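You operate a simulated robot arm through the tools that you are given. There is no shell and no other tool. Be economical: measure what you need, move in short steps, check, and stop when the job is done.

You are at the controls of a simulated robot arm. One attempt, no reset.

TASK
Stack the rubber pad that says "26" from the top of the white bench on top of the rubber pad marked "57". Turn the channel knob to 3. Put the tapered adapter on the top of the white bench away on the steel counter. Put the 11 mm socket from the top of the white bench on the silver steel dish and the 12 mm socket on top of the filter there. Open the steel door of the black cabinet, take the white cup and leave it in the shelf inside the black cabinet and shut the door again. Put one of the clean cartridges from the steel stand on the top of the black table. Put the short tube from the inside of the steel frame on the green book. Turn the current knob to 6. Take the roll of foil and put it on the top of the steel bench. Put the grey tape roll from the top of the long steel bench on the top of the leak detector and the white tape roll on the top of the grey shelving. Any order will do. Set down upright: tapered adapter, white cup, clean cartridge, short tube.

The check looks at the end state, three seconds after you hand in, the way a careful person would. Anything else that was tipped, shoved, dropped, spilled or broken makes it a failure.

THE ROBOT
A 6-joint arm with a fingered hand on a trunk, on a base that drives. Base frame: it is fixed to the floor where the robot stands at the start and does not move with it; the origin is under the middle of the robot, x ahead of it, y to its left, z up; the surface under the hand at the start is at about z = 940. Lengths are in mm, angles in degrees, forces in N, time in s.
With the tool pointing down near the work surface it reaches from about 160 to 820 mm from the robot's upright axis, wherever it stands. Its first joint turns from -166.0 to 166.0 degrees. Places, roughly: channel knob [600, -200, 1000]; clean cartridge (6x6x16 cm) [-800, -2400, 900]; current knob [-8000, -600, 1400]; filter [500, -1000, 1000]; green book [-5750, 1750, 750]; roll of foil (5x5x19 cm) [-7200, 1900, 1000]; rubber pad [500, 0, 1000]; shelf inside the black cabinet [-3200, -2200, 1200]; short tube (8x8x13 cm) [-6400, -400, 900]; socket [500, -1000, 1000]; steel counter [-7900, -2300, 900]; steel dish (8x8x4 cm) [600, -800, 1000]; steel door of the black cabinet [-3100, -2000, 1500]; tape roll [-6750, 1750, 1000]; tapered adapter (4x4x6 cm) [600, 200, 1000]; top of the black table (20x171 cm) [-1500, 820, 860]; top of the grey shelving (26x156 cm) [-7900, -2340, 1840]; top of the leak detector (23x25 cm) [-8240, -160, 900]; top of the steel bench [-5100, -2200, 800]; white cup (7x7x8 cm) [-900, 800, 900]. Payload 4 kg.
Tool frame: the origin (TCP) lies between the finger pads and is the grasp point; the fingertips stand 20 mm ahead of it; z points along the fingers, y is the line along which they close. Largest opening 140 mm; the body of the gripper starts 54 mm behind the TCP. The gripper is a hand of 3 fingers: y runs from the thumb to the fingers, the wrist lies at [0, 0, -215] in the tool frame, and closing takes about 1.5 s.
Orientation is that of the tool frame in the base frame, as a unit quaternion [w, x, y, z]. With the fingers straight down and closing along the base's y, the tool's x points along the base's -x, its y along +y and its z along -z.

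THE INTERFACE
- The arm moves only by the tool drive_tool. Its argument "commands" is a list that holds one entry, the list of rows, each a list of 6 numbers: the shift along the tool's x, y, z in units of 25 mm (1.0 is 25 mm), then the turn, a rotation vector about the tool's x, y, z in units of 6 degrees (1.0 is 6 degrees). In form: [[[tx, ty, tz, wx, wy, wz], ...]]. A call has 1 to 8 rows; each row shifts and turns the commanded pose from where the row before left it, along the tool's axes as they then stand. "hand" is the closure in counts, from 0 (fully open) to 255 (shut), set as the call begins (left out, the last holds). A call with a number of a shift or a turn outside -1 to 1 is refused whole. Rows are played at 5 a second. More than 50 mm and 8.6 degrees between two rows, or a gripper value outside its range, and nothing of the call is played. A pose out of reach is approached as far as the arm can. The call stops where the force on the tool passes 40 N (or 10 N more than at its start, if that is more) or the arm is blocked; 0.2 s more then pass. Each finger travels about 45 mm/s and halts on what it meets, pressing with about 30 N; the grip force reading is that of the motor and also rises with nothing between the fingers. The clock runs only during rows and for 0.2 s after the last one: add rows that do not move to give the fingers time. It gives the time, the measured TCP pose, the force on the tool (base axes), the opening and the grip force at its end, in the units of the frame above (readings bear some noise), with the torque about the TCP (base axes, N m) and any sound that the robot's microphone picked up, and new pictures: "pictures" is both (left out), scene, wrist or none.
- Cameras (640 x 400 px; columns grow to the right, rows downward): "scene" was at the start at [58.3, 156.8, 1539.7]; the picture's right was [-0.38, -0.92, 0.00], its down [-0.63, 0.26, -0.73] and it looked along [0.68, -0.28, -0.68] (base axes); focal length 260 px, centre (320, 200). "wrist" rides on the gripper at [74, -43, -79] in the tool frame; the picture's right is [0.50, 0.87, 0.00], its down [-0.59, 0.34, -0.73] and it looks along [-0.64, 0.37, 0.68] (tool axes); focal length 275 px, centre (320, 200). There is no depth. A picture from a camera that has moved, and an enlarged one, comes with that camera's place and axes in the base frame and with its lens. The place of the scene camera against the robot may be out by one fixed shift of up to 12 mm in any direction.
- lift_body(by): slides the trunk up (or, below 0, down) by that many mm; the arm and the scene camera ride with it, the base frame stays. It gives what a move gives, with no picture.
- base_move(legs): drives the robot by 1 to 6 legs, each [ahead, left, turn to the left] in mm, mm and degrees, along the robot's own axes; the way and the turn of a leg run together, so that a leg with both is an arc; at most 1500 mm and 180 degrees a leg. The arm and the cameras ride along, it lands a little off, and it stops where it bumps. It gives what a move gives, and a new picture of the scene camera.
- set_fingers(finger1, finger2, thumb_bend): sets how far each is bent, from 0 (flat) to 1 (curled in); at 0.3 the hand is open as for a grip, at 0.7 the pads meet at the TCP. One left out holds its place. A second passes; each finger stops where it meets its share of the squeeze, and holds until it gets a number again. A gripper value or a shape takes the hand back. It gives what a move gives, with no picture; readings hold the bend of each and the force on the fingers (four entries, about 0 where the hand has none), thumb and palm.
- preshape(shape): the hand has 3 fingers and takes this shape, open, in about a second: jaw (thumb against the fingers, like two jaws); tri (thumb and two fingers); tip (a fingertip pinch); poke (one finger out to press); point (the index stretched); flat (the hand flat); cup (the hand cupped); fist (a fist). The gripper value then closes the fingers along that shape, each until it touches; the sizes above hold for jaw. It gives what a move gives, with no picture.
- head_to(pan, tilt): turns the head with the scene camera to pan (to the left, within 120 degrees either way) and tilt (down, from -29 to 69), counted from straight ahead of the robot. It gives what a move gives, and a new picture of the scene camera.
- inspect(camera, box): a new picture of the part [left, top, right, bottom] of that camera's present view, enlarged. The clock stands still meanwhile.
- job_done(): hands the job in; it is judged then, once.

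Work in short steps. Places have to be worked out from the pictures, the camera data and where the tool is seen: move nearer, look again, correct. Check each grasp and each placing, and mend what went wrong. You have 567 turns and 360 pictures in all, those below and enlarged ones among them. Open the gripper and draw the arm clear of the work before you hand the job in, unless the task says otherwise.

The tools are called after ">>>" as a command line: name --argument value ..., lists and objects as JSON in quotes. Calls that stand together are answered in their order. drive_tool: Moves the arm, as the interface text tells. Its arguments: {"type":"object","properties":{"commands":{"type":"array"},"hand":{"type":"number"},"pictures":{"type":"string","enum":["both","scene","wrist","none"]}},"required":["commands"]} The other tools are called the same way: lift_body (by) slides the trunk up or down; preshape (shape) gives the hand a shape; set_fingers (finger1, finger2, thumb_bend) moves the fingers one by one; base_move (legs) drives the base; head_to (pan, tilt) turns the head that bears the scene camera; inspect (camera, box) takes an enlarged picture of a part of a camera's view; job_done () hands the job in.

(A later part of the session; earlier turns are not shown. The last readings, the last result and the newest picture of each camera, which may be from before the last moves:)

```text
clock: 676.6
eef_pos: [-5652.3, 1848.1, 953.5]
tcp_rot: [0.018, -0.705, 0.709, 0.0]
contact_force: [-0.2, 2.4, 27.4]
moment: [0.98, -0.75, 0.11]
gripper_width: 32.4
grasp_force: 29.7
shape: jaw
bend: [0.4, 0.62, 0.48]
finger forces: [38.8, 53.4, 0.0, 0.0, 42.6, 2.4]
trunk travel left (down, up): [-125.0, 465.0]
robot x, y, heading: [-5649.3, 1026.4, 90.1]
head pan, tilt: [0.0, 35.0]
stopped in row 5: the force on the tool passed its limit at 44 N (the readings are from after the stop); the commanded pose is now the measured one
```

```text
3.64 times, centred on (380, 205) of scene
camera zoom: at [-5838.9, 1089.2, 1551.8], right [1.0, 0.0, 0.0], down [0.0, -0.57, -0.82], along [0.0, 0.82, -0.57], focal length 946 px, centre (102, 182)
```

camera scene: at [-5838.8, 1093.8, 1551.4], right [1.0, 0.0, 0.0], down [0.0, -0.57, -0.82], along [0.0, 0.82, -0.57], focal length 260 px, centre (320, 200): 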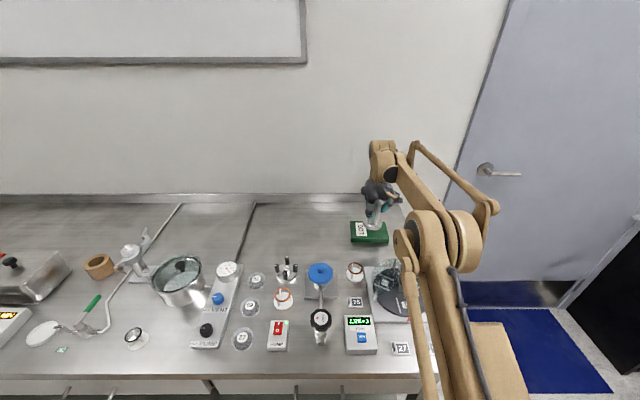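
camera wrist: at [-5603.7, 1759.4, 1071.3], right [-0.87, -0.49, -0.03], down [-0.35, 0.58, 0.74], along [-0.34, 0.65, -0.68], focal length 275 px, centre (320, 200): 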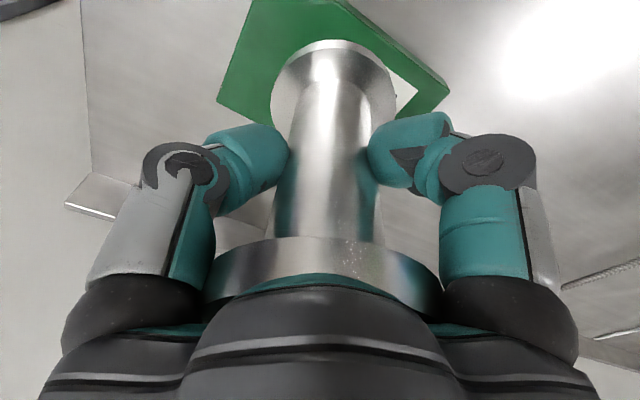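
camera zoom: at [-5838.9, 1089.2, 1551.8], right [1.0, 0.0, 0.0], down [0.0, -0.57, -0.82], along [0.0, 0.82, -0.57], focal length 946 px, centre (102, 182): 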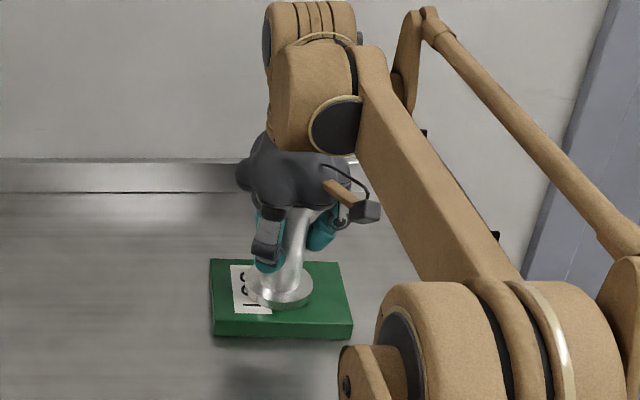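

On the book. I ease off, open wide and lift past the flange.

>>> drive_tool --commands '[[[0, 0, -0.06, 0, 0, 0], [0, 0, 0, 0, 0, 0]]]' --pictures "none"

>>> drive_tool --commands '[[[0, 0, 0, 0, 0, 0], [0, 0, 0, 0, 0, 0], [0, 0, 0, 0, 0, 0], [0, 0, 0, 0, 0, 0], [0, 0, 0, 0, 0, 0], [0, 0, 0, 0, 0, 0], [0, 0, 0, 0, 0, 0]]]' --hand 55 --pictures "wrist"

>>> inspect --camera "scene" --box '[320, 150, 440, 260]'

```text
clock: 677.2
eef_pos: [-5652.1, 1847.9, 955.9]
tcp_rot: [0.018, -0.704, 0.71, 0.0]
contact_force: [-0.5, 5.5, 30.5]
moment: [1.19, -0.82, 0.12]
gripper_width: 32.4
grasp_force: 30.1
shape: jaw
bend: [0.4, 0.62, 0.48]
finger forces: [39.4, 54.7, 0.0, 0.0, 43.5, 2.3]
trunk travel left (down, up): [-125.0, 465.0]
robot x, y, heading: [-5648.4, 1023.4, 89.7]
head pan, tilt: [0.0, 35.0]
```

```text
clock: 678.8
eef_pos: [-5652.6, 1849.5, 952.7]
tcp_rot: [0.017, -0.704, 0.71, 0.0]
contact_force: [-1.3, -2.8, 10.5]
moment: [-0.11, 0.15, 0.0]
gripper_width: 109.4
grasp_force: 0.0
shape: jaw
bend: [0.25, 0.24, 0.23]
finger forces: [6.5, 0.0, 0.0, 0.1, 0.0, 5.8]
trunk travel left (down, up): [-125.0, 465.0]
robot x, y, heading: [-5650.8, 1023.0, 90.0]
head pan, tilt: [0.0, 35.0]
camera wrist: at [-5612.0, 1772.5, 1032.2], right [-0.87, -0.49, -0.03], down [-0.35, 0.57, 0.74], along [-0.34, 0.65, -0.67], focal length 275 px, centre (320, 200)
```

wrist: 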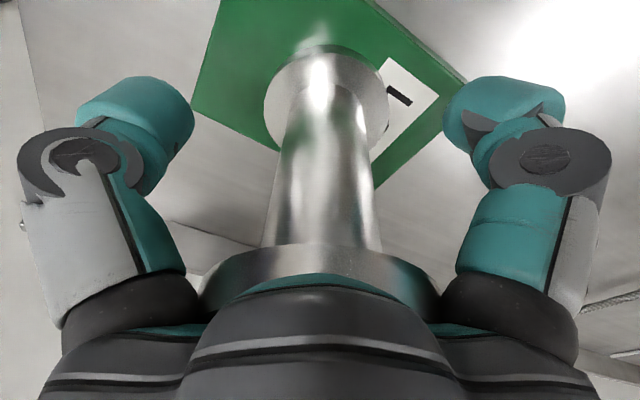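

```text
3.64 times, centred on (380, 205) of scene
camera zoom: at [-5838.9, 1091.2, 1551.5], right [1.0, 0.0, 0.0], down [0.0, -0.57, -0.82], along [0.0, 0.82, -0.57], focal length 946 px, centre (102, 182)
```

zoom: 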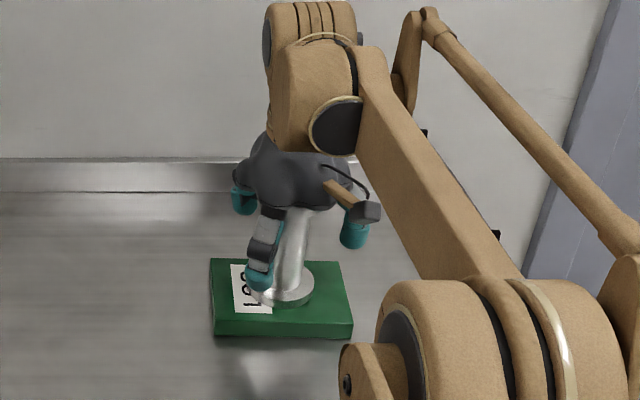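

The tube stands well on the book. I lift straight up.

>>> drive_tool --commands '[[[0, 0, -0.3, 0, 0, 0], [0, 0, -0.6, 0, 0, 0], [0, 0, -1, 0, 0, 0], [0, 0, -1, 0, 0, 0], [0, 0, -1, 0, 0, 0], [0, 0, -1, 0, 0, 0], [0, 0, -1, 0, 0, 0], [0, 0, -1, 0, 0, 0]]]' --pictures "both"

```text
clock: 680.6
eef_pos: [-5656.5, 1831.9, 1093.2]
tcp_rot: [0.016, -0.704, 0.71, -0.002]
contact_force: [-0.2, -0.1, -0.1]
moment: [-0.04, 0.01, -0.04]
gripper_width: 109.8
grasp_force: 0.1
shape: jaw
bend: [0.24, 0.24, 0.23]
finger forces: [0.0, 0.1, 0.1, 0.0, 0.0, 0.0]
out of reach, approached as far as the arm can: row 6, 7, 8
trunk travel left (down, up): [-125.0, 465.0]
robot x, y, heading: [-5650.8, 1024.0, 89.7]
head pan, tilt: [0.0, 35.0]
camera scene: at [-5838.8, 1093.1, 1551.4], right [1.0, 0.0, 0.0], down [0.0, -0.57, -0.82], along [0.0, 0.82, -0.57], focal length 260 px, centre (320, 200)
camera wrist: at [-5616.4, 1756.0, 1172.1], right [-0.87, -0.49, -0.03], down [-0.35, 0.58, 0.74], along [-0.34, 0.65, -0.67], focal length 275 px, centre (320, 200)
```

scene: 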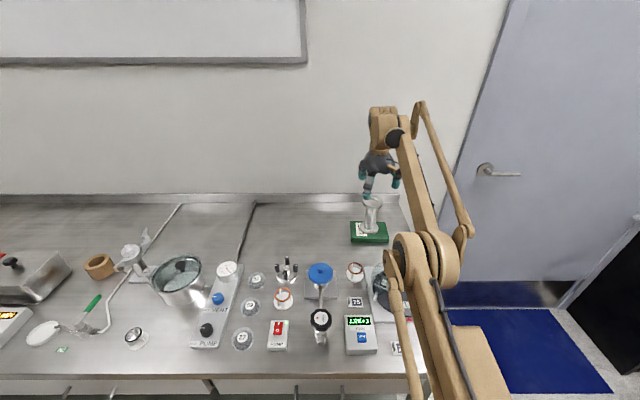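
wrist: 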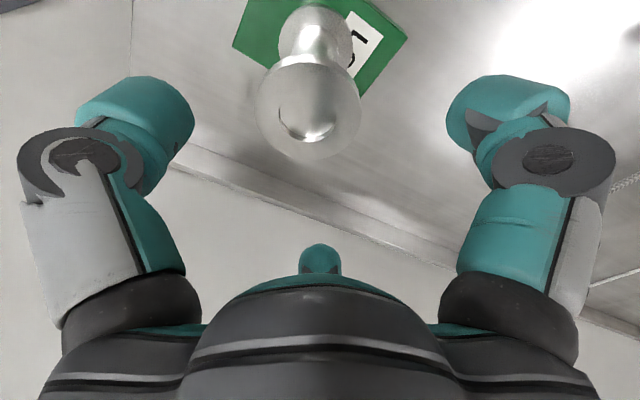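

Tube placed. I retract and head for the black cabinet, approaching from its west side.

>>> drive_tool --commands '[[[1, 0, -0.3, 0, 0, 0], [1, 0, -0.3, 0, 0, 0], [1, 0, 0, 0, 0, 0], [1, 0, 0, 0, 0, 0], [1, 0, 0, 0, 0, 0], [1, 0, 0, 0, 0, 0], [1, 0, 0, 0, 0, 0], [1, 0, 0, 0, 0, 0]]]' --pictures "none"

>>> drive_tool --commands '[[[1, 0, -0.3, 0, 0, 0], [1, 0, -0.3, 0, 0, 0], [1, 0, 0, 0, 0, 0], [1, 0, 0, 0, 0, 0], [1, 0, 0, 0, 0, 0], [1, 0, 0, 0, 0, 0], [1, 0, 0, 0, 0, 0], [1, 0, 0, 0, 0, 0]]]' --pictures "none"

>>> base_move --legs '[[-1400, 0, 0], [-200, 0, 0], [0, 0, -120]]'

>>> head_to --pan 0 --tilt 20

```text
clock: 682.4
eef_pos: [-5659.1, 1752.9, 1193.7]
tcp_rot: [0.016, -0.704, 0.71, -0.002]
contact_force: [0.0, -0.4, 0.7]
moment: [0.02, 0.01, 0.04]
gripper_width: 109.5
grasp_force: 0.0
shape: jaw
bend: [0.24, 0.24, 0.23]
finger forces: [0.0, 0.0, 0.1, 0.0, 0.0, 0.1]
out of reach, approached as far as the arm can: row 1, 2, 3, 4, 5, 6, 7, 8
trunk travel left (down, up): [-125.0, 465.0]
robot x, y, heading: [-5651.0, 1026.3, 89.8]
head pan, tilt: [0.0, 35.0]
```

```text
clock: 684.2
eef_pos: [-5660.0, 1679.7, 1246.1]
tcp_rot: [0.015, -0.704, 0.71, -0.002]
contact_force: [0.0, 0.5, -0.4]
moment: [-0.02, 0.0, -0.03]
gripper_width: 109.6
grasp_force: 0.0
shape: jaw
bend: [0.24, 0.24, 0.23]
finger forces: [0.0, 0.0, 0.1, 0.0, 0.0, 0.0]
out of reach, approached as far as the arm can: row 1, 2, 3, 4, 5, 6, 7, 8
trunk travel left (down, up): [-125.0, 465.0]
robot x, y, heading: [-5650.6, 1027.7, 89.8]
head pan, tilt: [0.0, 35.0]
```

```text
clock: 697.5
eef_pos: [-5057.6, -908.6, 1246.3]
tcp_rot: [0.005, 0.261, 0.965, -0.016]
contact_force: [-0.1, -0.1, 0.8]
moment: [-0.03, 0.01, -0.04]
gripper_width: 109.4
grasp_force: 0.1
shape: jaw
bend: [0.24, 0.24, 0.23]
finger forces: [0.0, 0.0, 0.1, 0.0, 0.0, 0.0]
trunk travel left (down, up): [-125.0, 465.0]
robot x, y, heading: [-5632.3, -593.5, -30.0]
head pan, tilt: [0.0, 35.0]
camera scene: at [-5476.9, -462.2, 1551.4], right [-0.5, -0.87, 0.0], down [-0.5, 0.29, -0.82], along [0.71, -0.41, -0.57], focal length 260 px, centre (320, 200)
```

scene: 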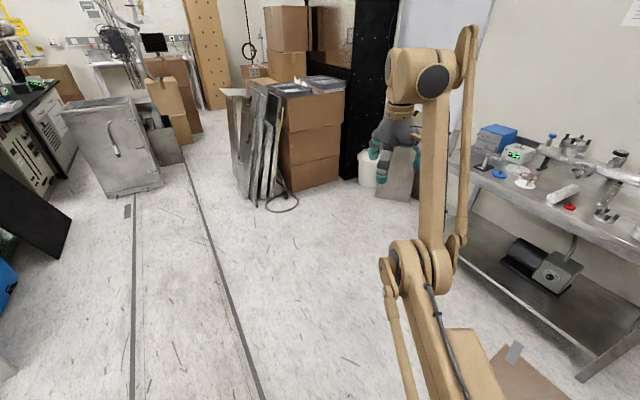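

```text
clock: 698.2
eef_pos: [-5060.7, -907.9, 1246.1]
tcp_rot: [0.006, 0.26, 0.966, -0.014]
contact_force: [0.3, 0.1, 0.6]
moment: [-0.01, 0.02, 0.01]
gripper_width: 109.4
grasp_force: 0.1
shape: jaw
bend: [0.24, 0.24, 0.23]
finger forces: [0.0, 0.1, 0.0, 0.1, 0.1, 0.0]
trunk travel left (down, up): [-125.0, 465.0]
robot x, y, heading: [-5632.7, -591.6, -29.7]
head pan, tilt: [0.0, 20.0]
camera scene: at [-5472.5, -464.7, 1575.2], right [-0.5, -0.87, 0.0], down [-0.3, 0.17, -0.94], along [0.81, -0.47, -0.34], focal length 260 px, centre (320, 200)
```

scene: 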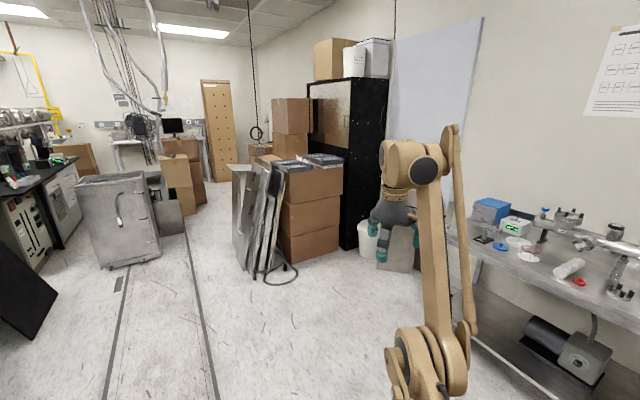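

Arm is a bit stretched; I lower and retract it in small steps.

>>> drive_tool --commands '[[[0.5, 0, 1, 0, 0, 0], [0.5, 0, 1, 0, 0, 0], [1, 0, 0.5, 0, 0, 0], [1, 0, 0.5, 0, 0, 0], [1, 0, 0, 0, 0, 0], [1, 0, 0, 0, 0, 0], [1, 0, 0, 0, 0, 0], [1, 0, 0, 0, 0, 0]]]' --pictures "none"

>>> drive_tool --commands '[[[1, 0, 0, 0, 0, 0], [1, 0, 0, 0, 0, 0], [1, 0, 0, 0, 0, 0], [1, 0, 0, 0, 0, 0]]]' --pictures "none"

>>> base_move --legs '[[1300, 0, 0], [0, -150, 20]]'

>>> head_to --pan -5 --tilt 15

```text
clock: 700.0
eef_pos: [-5058.7, -906.0, 1246.3]
tcp_rot: [0.005, 0.261, 0.965, -0.016]
contact_force: [0.0, 0.3, -0.3]
moment: [-0.01, 0.01, -0.01]
gripper_width: 109.5
grasp_force: 0.1
shape: jaw
bend: [0.24, 0.24, 0.23]
finger forces: [0.1, 0.0, 0.0, 0.1, 0.0, 0.0]
out of reach, approached as far as the arm can: row 1, 2, 3, 4, 5, 6, 7, 8
trunk travel left (down, up): [-125.0, 465.0]
robot x, y, heading: [-5633.0, -593.3, -30.0]
head pan, tilt: [0.0, 20.0]
```

```text
clock: 701.0
eef_pos: [-5058.6, -907.9, 1247.0]
tcp_rot: [0.006, 0.261, 0.965, -0.015]
contact_force: [0.1, -0.2, 0.3]
moment: [-0.01, -0.02, 0.01]
gripper_width: 109.6
grasp_force: 0.0
shape: jaw
bend: [0.24, 0.24, 0.23]
finger forces: [0.0, 0.0, 0.0, 0.0, 0.0, 0.0]
out of reach, approached as far as the arm can: row 1, 2, 3, 4
trunk travel left (down, up): [-125.0, 465.0]
robot x, y, heading: [-5634.3, -591.4, -30.1]
head pan, tilt: [0.0, 20.0]
```

```text
clock: 708.7
eef_pos: [-3924.4, -1517.6, 1246.9]
tcp_rot: [0.008, 0.101, 0.995, -0.014]
contact_force: [-0.5, 0.2, -0.2]
moment: [0.01, 0.01, -0.04]
gripper_width: 109.5
grasp_force: 0.0
shape: jaw
bend: [0.24, 0.24, 0.23]
finger forces: [0.1, 0.0, 0.0, 0.1, 0.1, 0.0]
trunk travel left (down, up): [-125.0, 465.0]
robot x, y, heading: [-4570.3, -1400.0, -11.3]
head pan, tilt: [0.0, 20.0]
camera scene: at [-4456.0, -1230.5, 1575.4], right [-0.2, -0.98, 0.0], down [-0.34, 0.07, -0.94], along [0.92, -0.18, -0.34], focal length 260 px, centre (320, 200)
```

scene: 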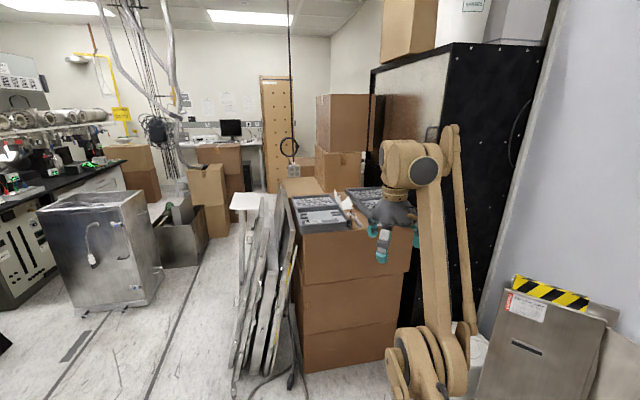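

```text
clock: 709.4
eef_pos: [-3923.2, -1517.7, 1246.2]
tcp_rot: [0.008, 0.101, 0.995, -0.014]
contact_force: [0.0, -0.1, -0.4]
moment: [0.0, -0.02, 0.01]
gripper_width: 109.7
grasp_force: 0.0
shape: jaw
bend: [0.24, 0.24, 0.23]
finger forces: [0.0, 0.0, 0.0, 0.1, 0.0, 0.0]
trunk travel left (down, up): [-125.0, 465.0]
robot x, y, heading: [-4568.7, -1397.3, -11.3]
head pan, tilt: [-5.0, 15.0]
camera scene: at [-4457.5, -1237.8, 1583.4], right [-0.28, -0.96, 0.0], down [-0.25, 0.07, -0.97], along [0.93, -0.27, -0.26], focal length 260 px, centre (320, 200)
```

scene: 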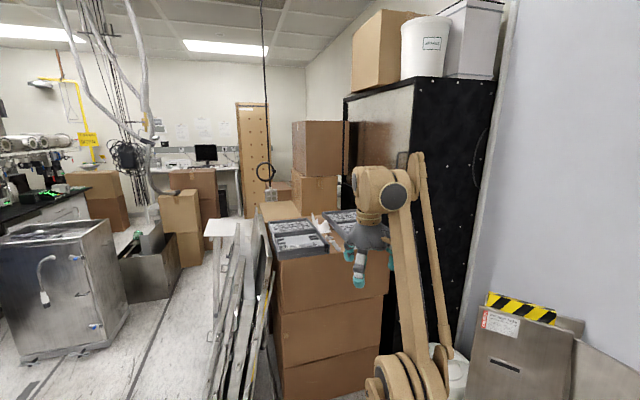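

The arm refuses to move inward. I test small moves in other directions.

>>> drive_tool --commands '[[[-0.5, 0, 0, 0, 0, 0], [-0.5, 0, 0, 0, 0, 0]]]' --pictures "none"

>>> drive_tool --commands '[[[0, -1, 0, 0, 0, 0], [0, -1, 0, 0, 0, 0], [0, -1, 0, 0, 0, 0]]]' --pictures "none"

>>> drive_tool --commands '[[[0, 0, 1, 0, 0, 0], [0, 0, 1, 0, 0, 0]]]' --pictures "none"

```text
clock: 710.0
eef_pos: [-3899.0, -1522.4, 1247.3]
tcp_rot: [0.008, 0.102, 0.995, -0.013]
contact_force: [-0.8, 0.1, -0.1]
moment: [-0.03, 0.0, 0.04]
gripper_width: 109.7
grasp_force: 0.0
shape: jaw
bend: [0.24, 0.24, 0.23]
finger forces: [0.0, 0.1, 0.0, 0.1, 0.1, 0.0]
trunk travel left (down, up): [-125.0, 465.0]
robot x, y, heading: [-4564.4, -1400.4, -11.4]
head pan, tilt: [-5.0, 15.0]
```

```text
clock: 710.8
eef_pos: [-3914.0, -1597.9, 1250.4]
tcp_rot: [0.008, 0.102, 0.995, -0.014]
contact_force: [-0.2, -0.6, 0.5]
moment: [0.01, -0.01, -0.02]
gripper_width: 109.7
grasp_force: 0.0
shape: jaw
bend: [0.24, 0.24, 0.23]
finger forces: [0.0, 0.1, 0.1, 0.0, 0.0, 0.0]
trunk travel left (down, up): [-125.0, 465.0]
robot x, y, heading: [-4563.1, -1400.3, -10.9]
head pan, tilt: [-5.0, 15.0]
```

```text
clock: 711.4
eef_pos: [-3897.9, -1603.4, 1218.7]
tcp_rot: [0.007, 0.102, 0.995, -0.014]
contact_force: [-0.8, 0.0, 0.4]
moment: [0.01, 0.01, 0.0]
gripper_width: 109.6
grasp_force: 0.1
shape: jaw
bend: [0.24, 0.24, 0.23]
finger forces: [0.1, 0.0, 0.0, 0.1, 0.0, 0.1]
out of reach, approached as far as the arm can: row 1, 2
trunk travel left (down, up): [-125.0, 465.0]
robot x, y, heading: [-4564.2, -1399.0, -11.3]
head pan, tilt: [-5.0, 15.0]
```

The elbow seems flipped since the full stretch. I stretch the arm out forward and downward in free space to flip it back.

>>> drive_tool --commands '[[[-1, 0, 0, 0, 0, 0], [-1, 0, 0, 0, 0, 0], [-1, 0, 0, 0, 0, 0], [-1, 0, 0, 0, 0, 0], [-1, 0, 0, 0, 0, 0], [-1, 0, 0.5, 0, 0, 0], [-1, 0, 0.5, 0, 0, 0], [-1, 0, 0.5, 0, 0, 0]]]' --pictures "none"

>>> drive_tool --commands '[[[-0.5, 0, 1, 0, 0, 0], [-0.5, 0, 1, 0, 0, 0], [0, 0, 1, 0, 0, 0], [0, 0, 1, 0, 0, 0], [0, 0, 1, 0, 0, 0], [0, 0, 1, 0, 0, 0], [0, 0, 1, 0, 0, 0]]]' --pictures "scene"

```text
clock: 713.1
eef_pos: [-3812.1, -1614.3, 1171.0]
tcp_rot: [0.008, 0.101, 0.995, -0.014]
contact_force: [0.6, -0.2, -0.6]
moment: [0.01, -0.03, 0.01]
gripper_width: 109.8
grasp_force: 0.2
shape: jaw
bend: [0.24, 0.24, 0.23]
finger forces: [0.0, 0.0, 0.1, 0.0, 0.1, 0.1]
out of reach, approached as far as the arm can: row 3, 4, 5, 6, 7, 8
trunk travel left (down, up): [-125.0, 465.0]
robot x, y, heading: [-4563.7, -1397.8, -11.3]
head pan, tilt: [-5.0, 15.0]
```

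```text
clock: 714.8
eef_pos: [-3770.3, -1630.7, 1001.2]
tcp_rot: [0.007, 0.1, 0.995, -0.014]
contact_force: [-1.2, 0.2, -0.1]
moment: [-0.01, -0.01, 0.01]
gripper_width: 109.5
grasp_force: 0.1
shape: jaw
bend: [0.24, 0.24, 0.23]
finger forces: [0.0, 0.0, 0.1, 0.0, 0.0, 0.0]
out of reach, approached as far as the arm can: row 1, 4, 5, 6
trunk travel left (down, up): [-125.0, 465.0]
robot x, y, heading: [-4567.5, -1396.4, -11.2]
head pan, tilt: [-5.0, 15.0]
camera scene: at [-4457.3, -1237.9, 1583.4], right [-0.28, -0.96, 0.0], down [-0.25, 0.07, -0.97], along [0.93, -0.27, -0.26], focal length 260 px, centre (320, 200)
```

scene: 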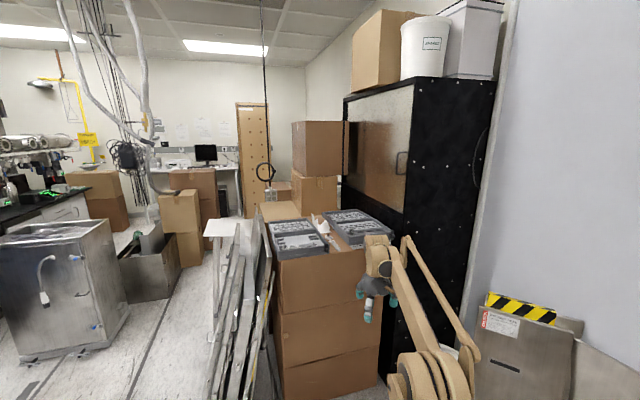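

Now I retract at this low height.

>>> drive_tool --commands '[[[1, 0, 0, 0, 0, 0], [1, 0, 0, 0, 0, 0], [1, 0, 0, 0, 0, 0], [1, 0, 0, 0, 0, 0], [1, 0, 0, 0, 0, 0], [1, 0, 0, 0, 0, 0], [1, 0, 0, 0, 0, 0], [1, 0, 0, 0, 0, 0]]]' --pictures "scene"

```text
clock: 716.5
eef_pos: [-3972.5, -1590.7, 994.7]
tcp_rot: [0.008, 0.101, 0.995, -0.014]
contact_force: [-0.3, -1.2, 0.2]
moment: [-0.02, 0.02, 0.02]
gripper_width: 109.7
grasp_force: 0.0
shape: jaw
bend: [0.24, 0.24, 0.23]
finger forces: [0.1, 0.1, 0.0, 0.0, 0.0, 0.1]
trunk travel left (down, up): [-125.0, 465.0]
robot x, y, heading: [-4566.2, -1403.5, -11.3]
head pan, tilt: [-5.0, 15.0]
camera scene: at [-4458.2, -1237.7, 1583.4], right [-0.28, -0.96, 0.0], down [-0.25, 0.07, -0.97], along [0.93, -0.27, -0.26], focal length 260 px, centre (320, 200)
```

scene: 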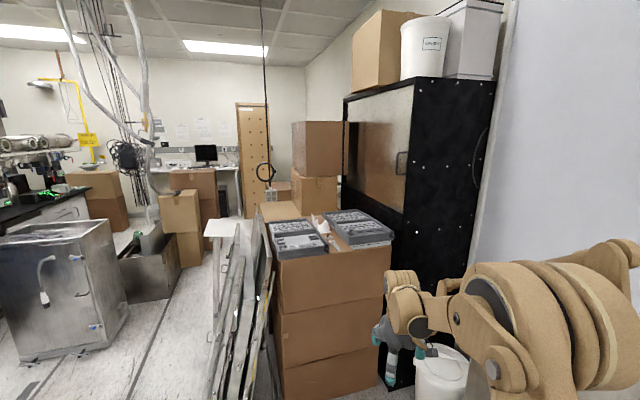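

The elbow is back to normal. I zoom on the cabinet door.

>>> inspect --camera "scene" --box '[330, 70, 450, 240]'

```text
2.35 times, centred on (390, 155) of scene
camera zoom: at [-4458.2, -1237.7, 1583.4], right [-0.28, -0.96, 0.0], down [-0.25, 0.07, -0.97], along [0.93, -0.27, -0.26], focal length 612 px, centre (155, 306)
```

zoom: 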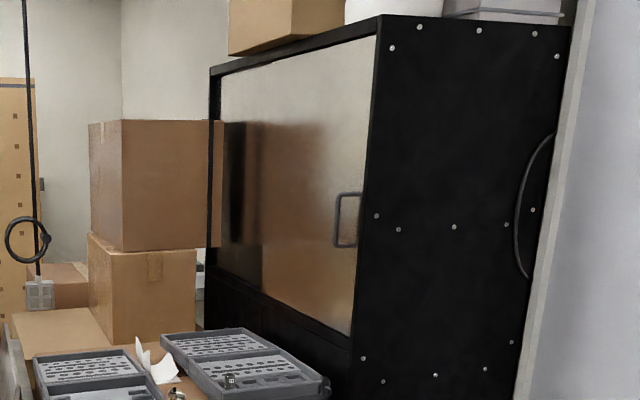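

Handle ≈(-3308,-1987,1411); the door (x −3335…−2542, z 1166–1775) is hinged on the east side. I retract and raise the arm, then park at about (-3850,-1650) facing +x.

>>> drive_tool --commands '[[[1, 0, -1, 0, 0, 0], [1, 0, -1, 0, 0, 0], [1, 0, -1, 0, 0, 0], [1, 0, -1, 0, 0, 0], [1, 0, -1, 0, 0, 0], [1, 0, -1, 0, 0, 0], [1, 0, -1, 0, 0, 0], [1, 0, 0, 0, 0, 0]]]' --pictures "none"

>>> base_move --legs '[[0, 0, 11.3], [700, -250, 0]]'

>>> lift_body --by 230

>>> head_to --pan -35 --tilt 20

```text
clock: 718.4
eef_pos: [-4170.8, -1542.3, 1168.0]
tcp_rot: [0.008, 0.101, 0.995, -0.014]
contact_force: [-0.2, -0.4, -0.3]
moment: [0.03, -0.01, 0.0]
gripper_width: 109.5
grasp_force: 0.1
shape: jaw
bend: [0.24, 0.24, 0.23]
finger forces: [0.0, 0.1, 0.1, 0.0, 0.0, 0.0]
trunk travel left (down, up): [-125.0, 465.0]
robot x, y, heading: [-4565.8, -1398.4, -11.2]
head pan, tilt: [-5.0, 15.0]
```

```text
clock: 723.1
eef_pos: [-3444.4, -1700.3, 1168.4]
tcp_rot: [0.01, -0.001, 1.0, -0.012]
contact_force: [0.3, -0.2, -0.4]
moment: [0.0, 0.04, 0.02]
gripper_width: 109.8
grasp_force: 0.1
shape: jaw
bend: [0.24, 0.24, 0.23]
finger forces: [0.0, 0.0, 0.1, 0.0, 0.0, 0.0]
trunk travel left (down, up): [-125.0, 465.0]
robot x, y, heading: [-3860.3, -1641.2, 0.4]
head pan, tilt: [-5.0, 15.0]
camera scene: at [-3787.4, -1461.6, 1583.4], right [-0.08, -1.0, 0.0], down [-0.26, 0.02, -0.97], along [0.96, -0.08, -0.26], focal length 260 px, centre (320, 200)
```

scene: 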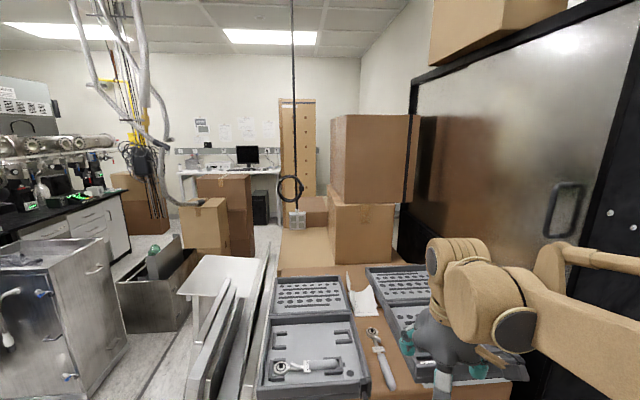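

```text
clock: 725.6
eef_pos: [-3443.9, -1700.1, 1397.8]
tcp_rot: [0.01, -0.002, 1.0, -0.014]
contact_force: [0.3, -0.1, -0.8]
moment: [0.01, 0.0, 0.06]
gripper_width: 109.7
grasp_force: 0.0
shape: jaw
bend: [0.24, 0.24, 0.23]
finger forces: [0.1, 0.1, 0.0, 0.0, 0.0, 0.1]
trunk travel left (down, up): [-355.0, 235.0]
robot x, y, heading: [-3862.5, -1644.9, 0.6]
head pan, tilt: [-5.0, 15.0]
```

```text
clock: 726.5
eef_pos: [-3444.3, -1700.3, 1399.0]
tcp_rot: [0.01, -0.002, 1.0, -0.014]
contact_force: [1.3, -0.3, 0.1]
moment: [-0.03, 0.0, 0.03]
gripper_width: 109.5
grasp_force: 0.0
shape: jaw
bend: [0.24, 0.24, 0.23]
finger forces: [0.0, 0.1, 0.0, 0.0, 0.0, 0.0]
trunk travel left (down, up): [-355.0, 235.0]
robot x, y, heading: [-3857.1, -1643.2, 0.4]
head pan, tilt: [-35.0, 20.0]
camera scene: at [-3804.0, -1506.8, 1805.3], right [-0.57, -0.82, 0.0], down [-0.28, 0.19, -0.94], along [0.78, -0.53, -0.34], focal length 260 px, centre (320, 200)
```

scene: 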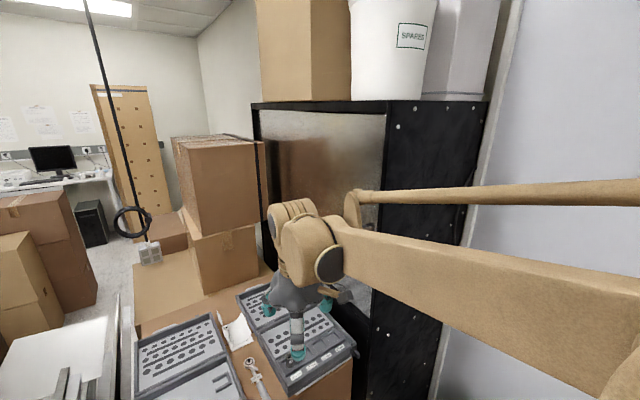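

A box stack may stand close in front of the door. I take a closer look at the door, its frame and the boxes.

>>> inspect --camera "scene" --box '[160, 90, 410, 300]'

```text
1.90 times, centred on (285, 195) of scene
camera zoom: at [-3804.0, -1506.8, 1805.3], right [-0.57, -0.82, 0.0], down [-0.28, 0.19, -0.94], along [0.78, -0.53, -0.34], focal length 495 px, centre (387, 210)
```

zoom: 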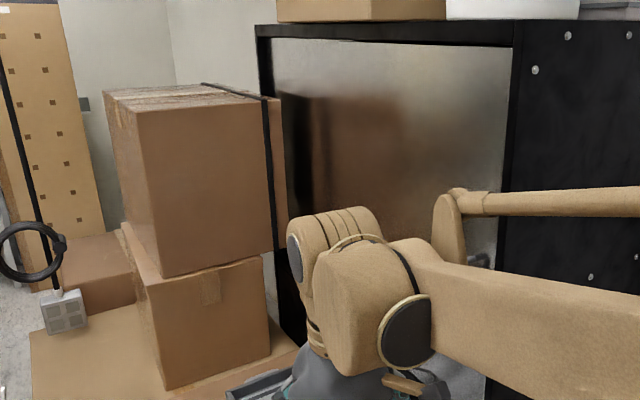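

The box leaves maybe 20–25° of swing, enough for the cup. I'll grip the vertical handle bar with the tool horizontal, pointing diagonally at the door. First I roll 60° and tilt up.

>>> drive_tool --commands '[[[0, 0, 0, 0, 0, 1], [0, 0, 0, 0, 0, 1], [0, 0, 0, 0, 0, 1], [0, 0, 0, 0, 0, 1], [0, 0, 0, 0, 0, 1], [0, 0, 0, 0, 0, 1], [0, 0, 0, 0, 0, 1], [0, 0, 0, 0, 0, 1]]]' --pictures "none"

>>> drive_tool --commands '[[[0, 0, 0, 0, 0, 1], [0, 0, 0, 0, 0, 1], [0, 0, 0, 0, -1, 0], [0, 0, 0, 0, -1, 0], [0, 0, 0, 0, -1, 0], [0, 0, 0, 0, -1, 0], [0, 0, 0, 0, -1, 0], [0, 0, 0, 0, -1, 0]]]' --pictures "none"

>>> drive_tool --commands '[[[0, 0, 0, 0, -1, 0], [0, 0, 0, 0, -1, 0], [0, 0, 0, 0, -1, 0], [0, 0, 0, 0, -1, 0], [0, 0, 0, 0, -1, 0], [0, 0, 0, 0, -1, 0], [0, 0, 0, 0, -1, 0], [0, 0, 0, 0, -1, 0]]]' --pictures "both"

```text
clock: 728.3
eef_pos: [-3442.6, -1700.1, 1397.5]
tcp_rot: [0.014, 0.407, 0.913, -0.009]
contact_force: [0.5, -0.4, 0.4]
moment: [-0.04, 0.02, -0.01]
gripper_width: 109.5
grasp_force: 0.0
shape: jaw
bend: [0.24, 0.24, 0.23]
finger forces: [0.1, 0.0, 0.0, 0.0, 0.0, 0.1]
trunk travel left (down, up): [-355.0, 235.0]
robot x, y, heading: [-3859.1, -1645.3, 0.5]
head pan, tilt: [-35.0, 20.0]
```

```text
clock: 730.1
eef_pos: [-3443.1, -1700.9, 1399.5]
tcp_rot: [0.283, 0.472, 0.819, -0.161]
contact_force: [0.2, 0.1, -0.1]
moment: [-0.03, -0.05, -0.03]
gripper_width: 109.7
grasp_force: 0.0
shape: jaw
bend: [0.24, 0.24, 0.23]
finger forces: [0.0, 0.1, 0.0, 0.0, 0.0, 0.0]
trunk travel left (down, up): [-355.0, 235.0]
robot x, y, heading: [-3862.5, -1644.8, 0.6]
head pan, tilt: [-35.0, 20.0]
```

```text
clock: 731.9
eef_pos: [-3443.5, -1698.6, 1397.5]
tcp_rot: [0.592, 0.365, 0.634, -0.338]
contact_force: [-0.7, -0.1, -0.5]
moment: [0.0, 0.0, -0.02]
gripper_width: 109.5
grasp_force: 0.1
shape: jaw
bend: [0.24, 0.24, 0.23]
finger forces: [0.0, 0.1, 0.0, 0.0, 0.1, 0.1]
trunk travel left (down, up): [-355.0, 235.0]
robot x, y, heading: [-3863.9, -1645.2, 0.4]
head pan, tilt: [-35.0, 20.0]
camera scene: at [-3802.9, -1506.3, 1805.2], right [-0.57, -0.82, 0.0], down [-0.28, 0.19, -0.94], along [0.77, -0.53, -0.34], focal length 260 px, centre (320, 200)
camera wrist: at [-3522.3, -1648.1, 1329.3], right [0.73, 0.47, -0.5], down [-0.06, 0.77, 0.64], along [0.68, -0.44, 0.59], focal length 275 px, centre (320, 200)
```

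scene: 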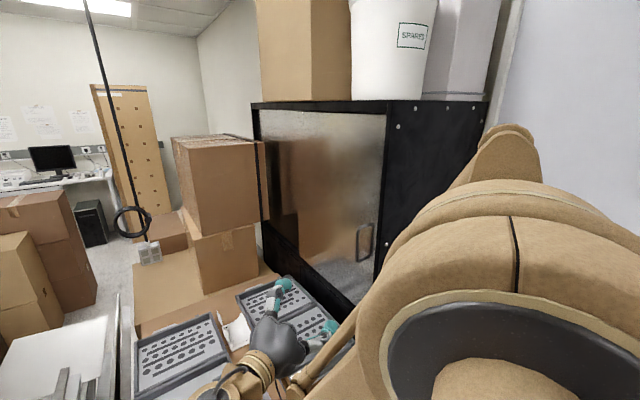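
wrist: 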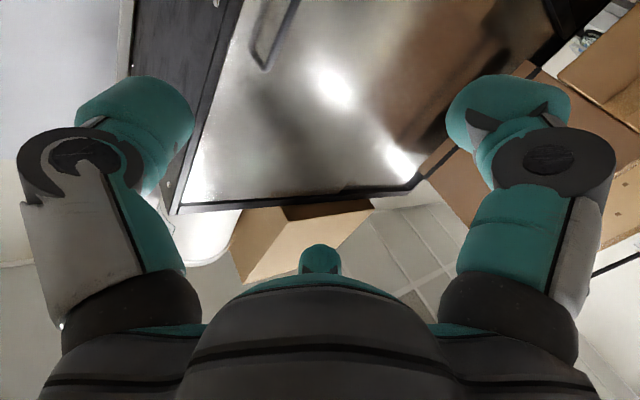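

Oriented well. I zoom on the handle from the scene camera.

>>> inspect --camera "scene" --box '[320, 190, 420, 300]'

```text
3.64 times, centred on (370, 245) of scene
camera zoom: at [-3802.9, -1506.3, 1805.2], right [-0.57, -0.82, 0.0], down [-0.28, 0.19, -0.94], along [0.77, -0.53, -0.34], focal length 946 px, centre (138, 36)
```

zoom: 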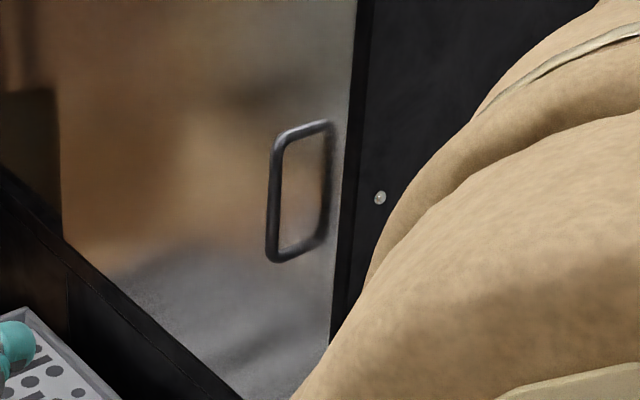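

>>> drive_tool --commands '[[[0, 0, 0, 0, -0.67, 0], [0, -0.11, 1, 0, 0, 0], [0, -0.11, 1, 0, 0, 0], [0, -0.11, 1, 0, 0, 0], [0, -0.11, 1, 0, 0, 0], [0, -0.11, 1, 0, 0, 0], [0, -0.11, 0.8, 0, 0, 0]]]' --hand 140 --pictures "both"

```text
clock: 733.5
eef_pos: [-3385.1, -1835.3, 1395.2]
tcp_rot: [0.613, 0.355, 0.613, -0.351]
contact_force: [0.2, -0.7, 0.0]
moment: [-0.01, 0.02, 0.02]
gripper_width: 63.5
grasp_force: 0.0
shape: jaw
bend: [0.36, 0.36, 0.35]
finger forces: [0.0, 0.0, 0.0, 0.0, 0.0, 0.0]
trunk travel left (down, up): [-355.0, 235.0]
robot x, y, heading: [-3858.7, -1644.4, 0.5]
head pan, tilt: [-35.0, 20.0]
camera scene: at [-3803.7, -1507.3, 1805.3], right [-0.57, -0.82, 0.0], down [-0.28, 0.19, -0.94], along [0.77, -0.53, -0.34], focal length 260 px, centre (320, 200)
camera wrist: at [-3462.0, -1788.3, 1321.3], right [0.75, 0.44, -0.5], down [-0.08, 0.8, 0.59], along [0.66, -0.4, 0.64], focal length 275 px, centre (320, 200)
```

scene: 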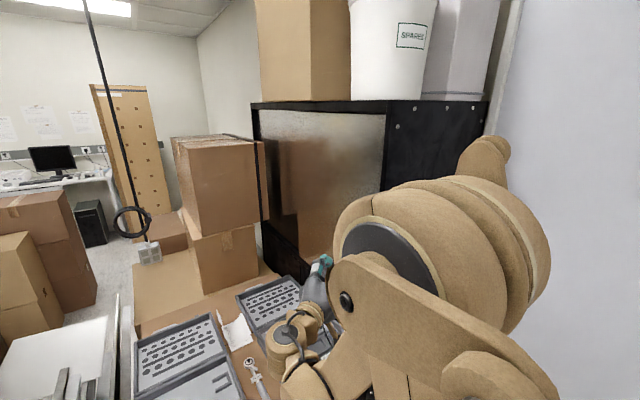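
wrist: 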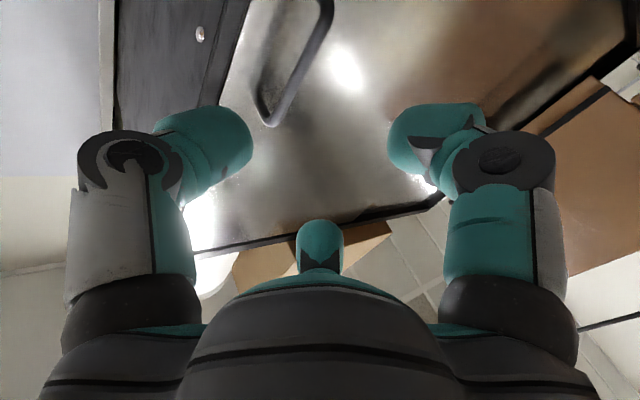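

>>> drive_tool --commands '[[[-0.1, -0.1, 1, 0, 0, 0], [-0.1, -0.1, 1, 0, 0, 0], [0, -0.1, 1, 0, 0, 0], [0, -0.1, 1, 0, 0, 0], [0, 0, 0, 0, 0, 0]]]' --pictures "wrist"

```text
clock: 734.7
eef_pos: [-3343.9, -1925.9, 1401.7]
tcp_rot: [0.613, 0.353, 0.613, -0.351]
contact_force: [0.2, 0.4, -0.3]
moment: [0.0, -0.01, 0.01]
gripper_width: 63.2
grasp_force: 0.1
shape: jaw
bend: [0.36, 0.36, 0.35]
finger forces: [0.0, 0.1, 0.0, 0.0, 0.0, 0.0]
trunk travel left (down, up): [-355.0, 235.0]
robot x, y, heading: [-3860.7, -1641.0, 0.4]
head pan, tilt: [-35.0, 20.0]
camera wrist: at [-3420.3, -1878.4, 1327.8], right [0.75, 0.44, -0.5], down [-0.08, 0.8, 0.59], along [0.66, -0.4, 0.64], focal length 275 px, centre (320, 200)
```

wrist: 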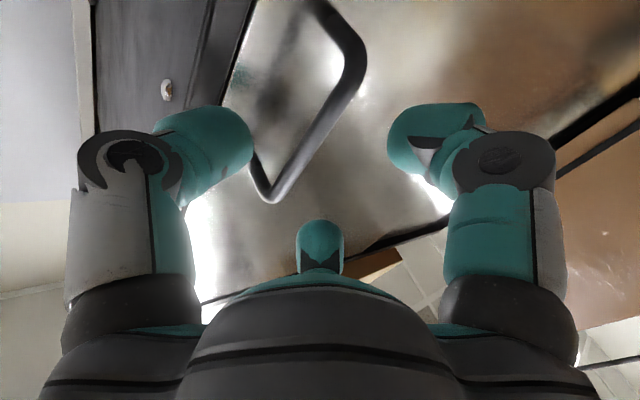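

Bar at (-3322,-1968). I advance 42 mm and close on it.

>>> drive_tool --commands '[[[0, -0.08, 0.8, 0, 0, 0], [0, 0, 0.6, 0, 0, 0], [0, 0, 0.28, 0, 0, 0]]]' --pictures "none"

>>> drive_tool --commands '[[[0, 0, 0, 0, 0, 0], [0, 0, 0, 0, 0, 0], [0, 0, 0, 0, 0, 0], [0, 0, 0, 0, 0, 0], [0, 0, 0, 0, 0, 0], [0, 0, 0, 0, 0, 0], [0, 0, 0, 0, 0, 0]]]' --hand 255 --pictures "wrist"

```text
clock: 735.5
eef_pos: [-3323.9, -1962.0, 1400.7]
tcp_rot: [0.613, 0.354, 0.613, -0.352]
contact_force: [-0.5, 6.0, -1.6]
moment: [0.05, -0.05, -0.17]
gripper_width: 62.6
grasp_force: 0.0
shape: jaw
bend: [0.36, 0.36, 0.36]
finger forces: [0.0, 0.0, 0.0, 0.0, 5.2, 0.0]
trunk travel left (down, up): [-355.0, 235.0]
robot x, y, heading: [-3862.3, -1645.6, 0.7]
head pan, tilt: [-35.0, 20.0]
```

```text
clock: 736.7
eef_pos: [-3323.0, -1954.0, 1401.5]
tcp_rot: [0.615, 0.349, 0.615, -0.348]
contact_force: [0.0, 23.6, -6.2]
moment: [0.05, 0.16, 0.07]
gripper_width: 6.5
grasp_force: 29.6
shape: jaw
bend: [0.73, 0.73, 0.57]
finger forces: [0.1, 0.0, 0.0, 0.1, 34.4, 0.1]
trunk travel left (down, up): [-355.0, 235.0]
robot x, y, heading: [-3858.6, -1639.1, 0.6]
head pan, tilt: [-35.0, 20.0]
stopped in row 5: the force on the tool passed its limit at 41 N (the readings are from after the stop); the commanded pose is now the measured one
camera wrist: at [-3399.4, -1907.9, 1328.2], right [0.74, 0.45, -0.5], down [-0.09, 0.8, 0.59], along [0.66, -0.4, 0.64], focal length 275 px, centre (320, 200)
```

wrist: 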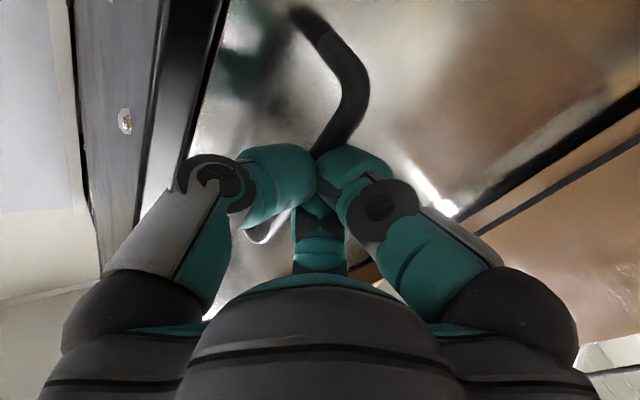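

The thumb is pressing the door. I ease back slightly to see whether the bar is hooked.

>>> drive_tool --commands '[[[0, 0, -0.2, 0, 0, 0], [0, 0, -0.2, 0, 0, 0], [0, 0, 0, 0, 0, 0], [0, 0, 0, 0, 0, 0]]]' --pictures "wrist"

>>> inspect --camera "wrist" --box '[200, 60, 440, 270]'

```text
clock: 737.7
eef_pos: [-3323.3, -1951.3, 1398.7]
tcp_rot: [0.613, 0.352, 0.615, -0.35]
contact_force: [32.7, 2.0, 11.0]
moment: [-0.23, -0.25, 0.57]
gripper_width: 5.6
grasp_force: 30.3
shape: jaw
bend: [0.72, 0.72, 0.57]
finger forces: [44.8, 33.9, 0.1, 0.1, 17.9, 0.0]
trunk travel left (down, up): [-355.0, 235.0]
robot x, y, heading: [-3860.2, -1641.5, 0.8]
head pan, tilt: [-35.0, 20.0]
camera wrist: at [-3400.8, -1905.1, 1326.0], right [0.75, 0.44, -0.5], down [-0.08, 0.8, 0.59], along [0.66, -0.4, 0.63], focal length 275 px, centre (320, 200)
```

wrist: 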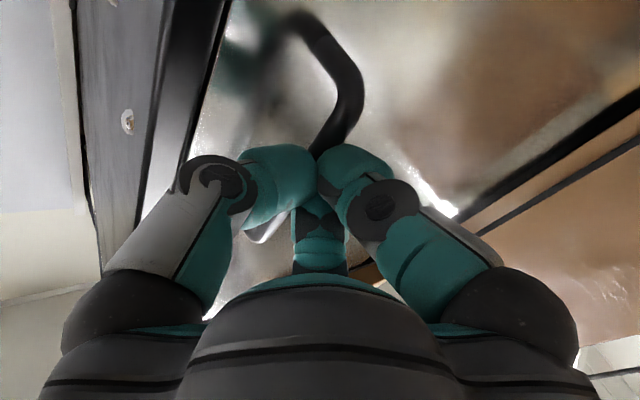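

```text
1.90 times, centred on (320, 165) of wrist
camera zoom: at [-3400.8, -1905.1, 1326.0], right [0.75, 0.44, -0.5], down [-0.08, 0.8, 0.59], along [0.66, -0.4, 0.63], focal length 524 px, centre (320, 267)
```

zoom: 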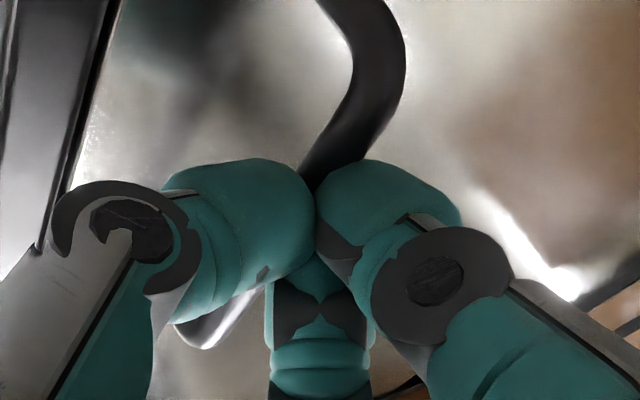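

The bar is hooked and the door yields in +y. I relieve the sideways load and pull along the hinge arc.

>>> drive_tool --commands '[[[0, 0.1, 0.06, 0, 0, 0], [0, 0.54, -0.8, 0.3, 0, 0], [0, 0.54, -0.8, 0.3, 0, 0], [0, 0.54, -0.8, 0.3, 0, 0]]]' --pictures "scene"

```text
clock: 738.7
eef_pos: [-3317.4, -1882.4, 1402.4]
tcp_rot: [0.596, 0.382, 0.596, -0.378]
contact_force: [-0.3, 1.6, -1.1]
moment: [-0.01, 0.0, -0.03]
gripper_width: 5.2
grasp_force: 29.9
shape: jaw
bend: [0.73, 0.72, 0.59]
finger forces: [0.0, 0.0, 0.0, 0.0, 0.0, 0.0]
trunk travel left (down, up): [-355.0, 235.0]
robot x, y, heading: [-3857.5, -1643.4, 0.7]
head pan, tilt: [-35.0, 20.0]
camera scene: at [-3804.4, -1505.4, 1805.2], right [-0.56, -0.83, 0.0], down [-0.28, 0.19, -0.94], along [0.78, -0.53, -0.34], focal length 260 px, centre (320, 200)
```

scene: 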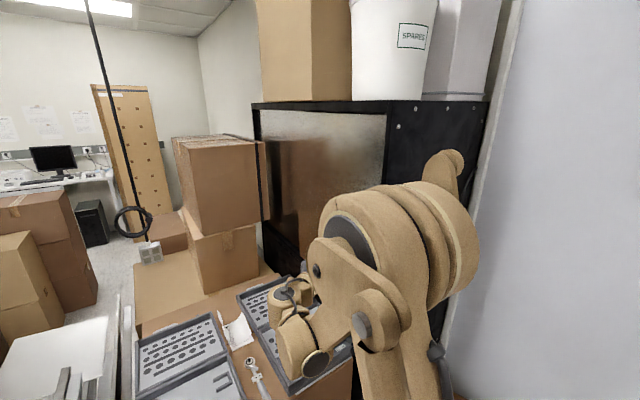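

It slipped off; the oblique angle pressed the thumb on the door. I reopen and square the tool to the door (pointing straight at -y).

>>> drive_tool --commands '[[[0, 0, 0, 0.83, 0, 0], [0, 0, 0, 0.83, 0, 0], [0, 0, 0, 0.83, 0, 0], [0, 0, 0, 0.83, 0, 0], [0, 0, 0, 0.83, 0, 0], [0, 0, 0, 0, 0, 0]]]' --hand 150 --pictures "wrist"

```text
clock: 740.1
eef_pos: [-3318.9, -1880.2, 1402.3]
tcp_rot: [0.5, 0.501, 0.501, -0.498]
contact_force: [-0.6, -0.2, 0.4]
moment: [-0.02, -0.02, 0.01]
gripper_width: 57.5
grasp_force: 0.1
shape: jaw
bend: [0.38, 0.38, 0.37]
finger forces: [0.0, 0.0, 0.0, 0.0, 0.0, 0.0]
trunk travel left (down, up): [-355.0, 235.0]
robot x, y, heading: [-3862.0, -1638.9, 0.5]
head pan, tilt: [-35.0, 20.0]
camera wrist: at [-3361.7, -1801.5, 1328.7], right [0.87, 0.0, -0.5], down [0.34, 0.73, 0.59], along [0.37, -0.68, 0.63], focal length 275 px, centre (320, 200)
```

wrist: 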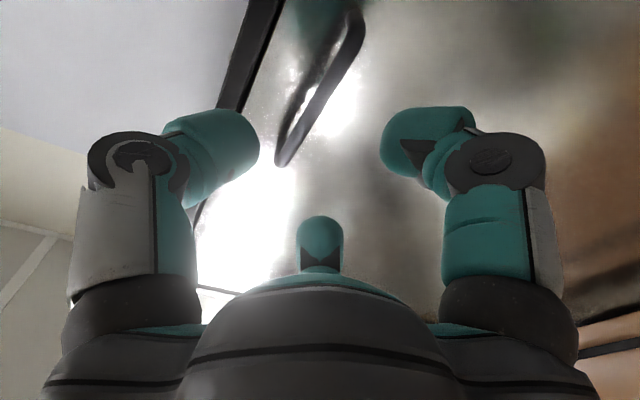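

Bar ≈(-3318,-1973), right in line. I advance so the bar sits at the grasp point and close.

>>> drive_tool --commands '[[[0, 0.03, 1, 0, 0, 0], [0, 0, 1, 0, 0, 0], [0, 0, 0.9, 0, 0, 0], [0, 0, 0.5, 0, 0, 0], [0, 0, 0.2, 0, 0, 0]]]' --pictures "wrist"

```text
clock: 741.3
eef_pos: [-3318.1, -1970.4, 1401.2]
tcp_rot: [0.501, 0.5, 0.502, -0.497]
contact_force: [-0.4, -0.2, -0.4]
moment: [0.04, 0.0, 0.01]
gripper_width: 57.7
grasp_force: 0.1
shape: jaw
bend: [0.38, 0.38, 0.37]
finger forces: [0.0, 0.0, 0.0, 0.0, 0.1, 0.1]
trunk travel left (down, up): [-355.0, 235.0]
robot x, y, heading: [-3861.6, -1645.4, 0.6]
head pan, tilt: [-35.0, 20.0]
camera wrist: at [-3360.5, -1891.6, 1328.4], right [0.87, 0.0, -0.5], down [0.34, 0.73, 0.59], along [0.37, -0.68, 0.63], focal length 275 px, centre (320, 200)
```

wrist: 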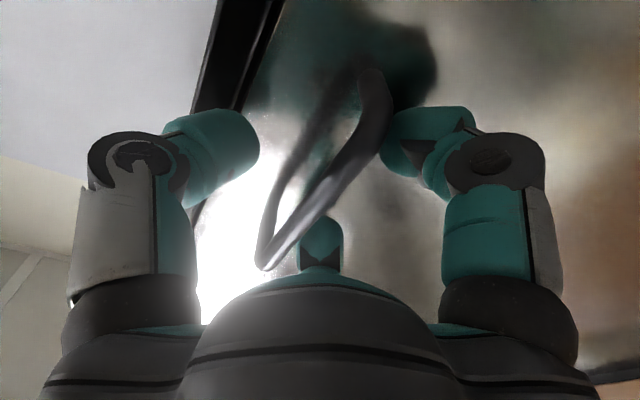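

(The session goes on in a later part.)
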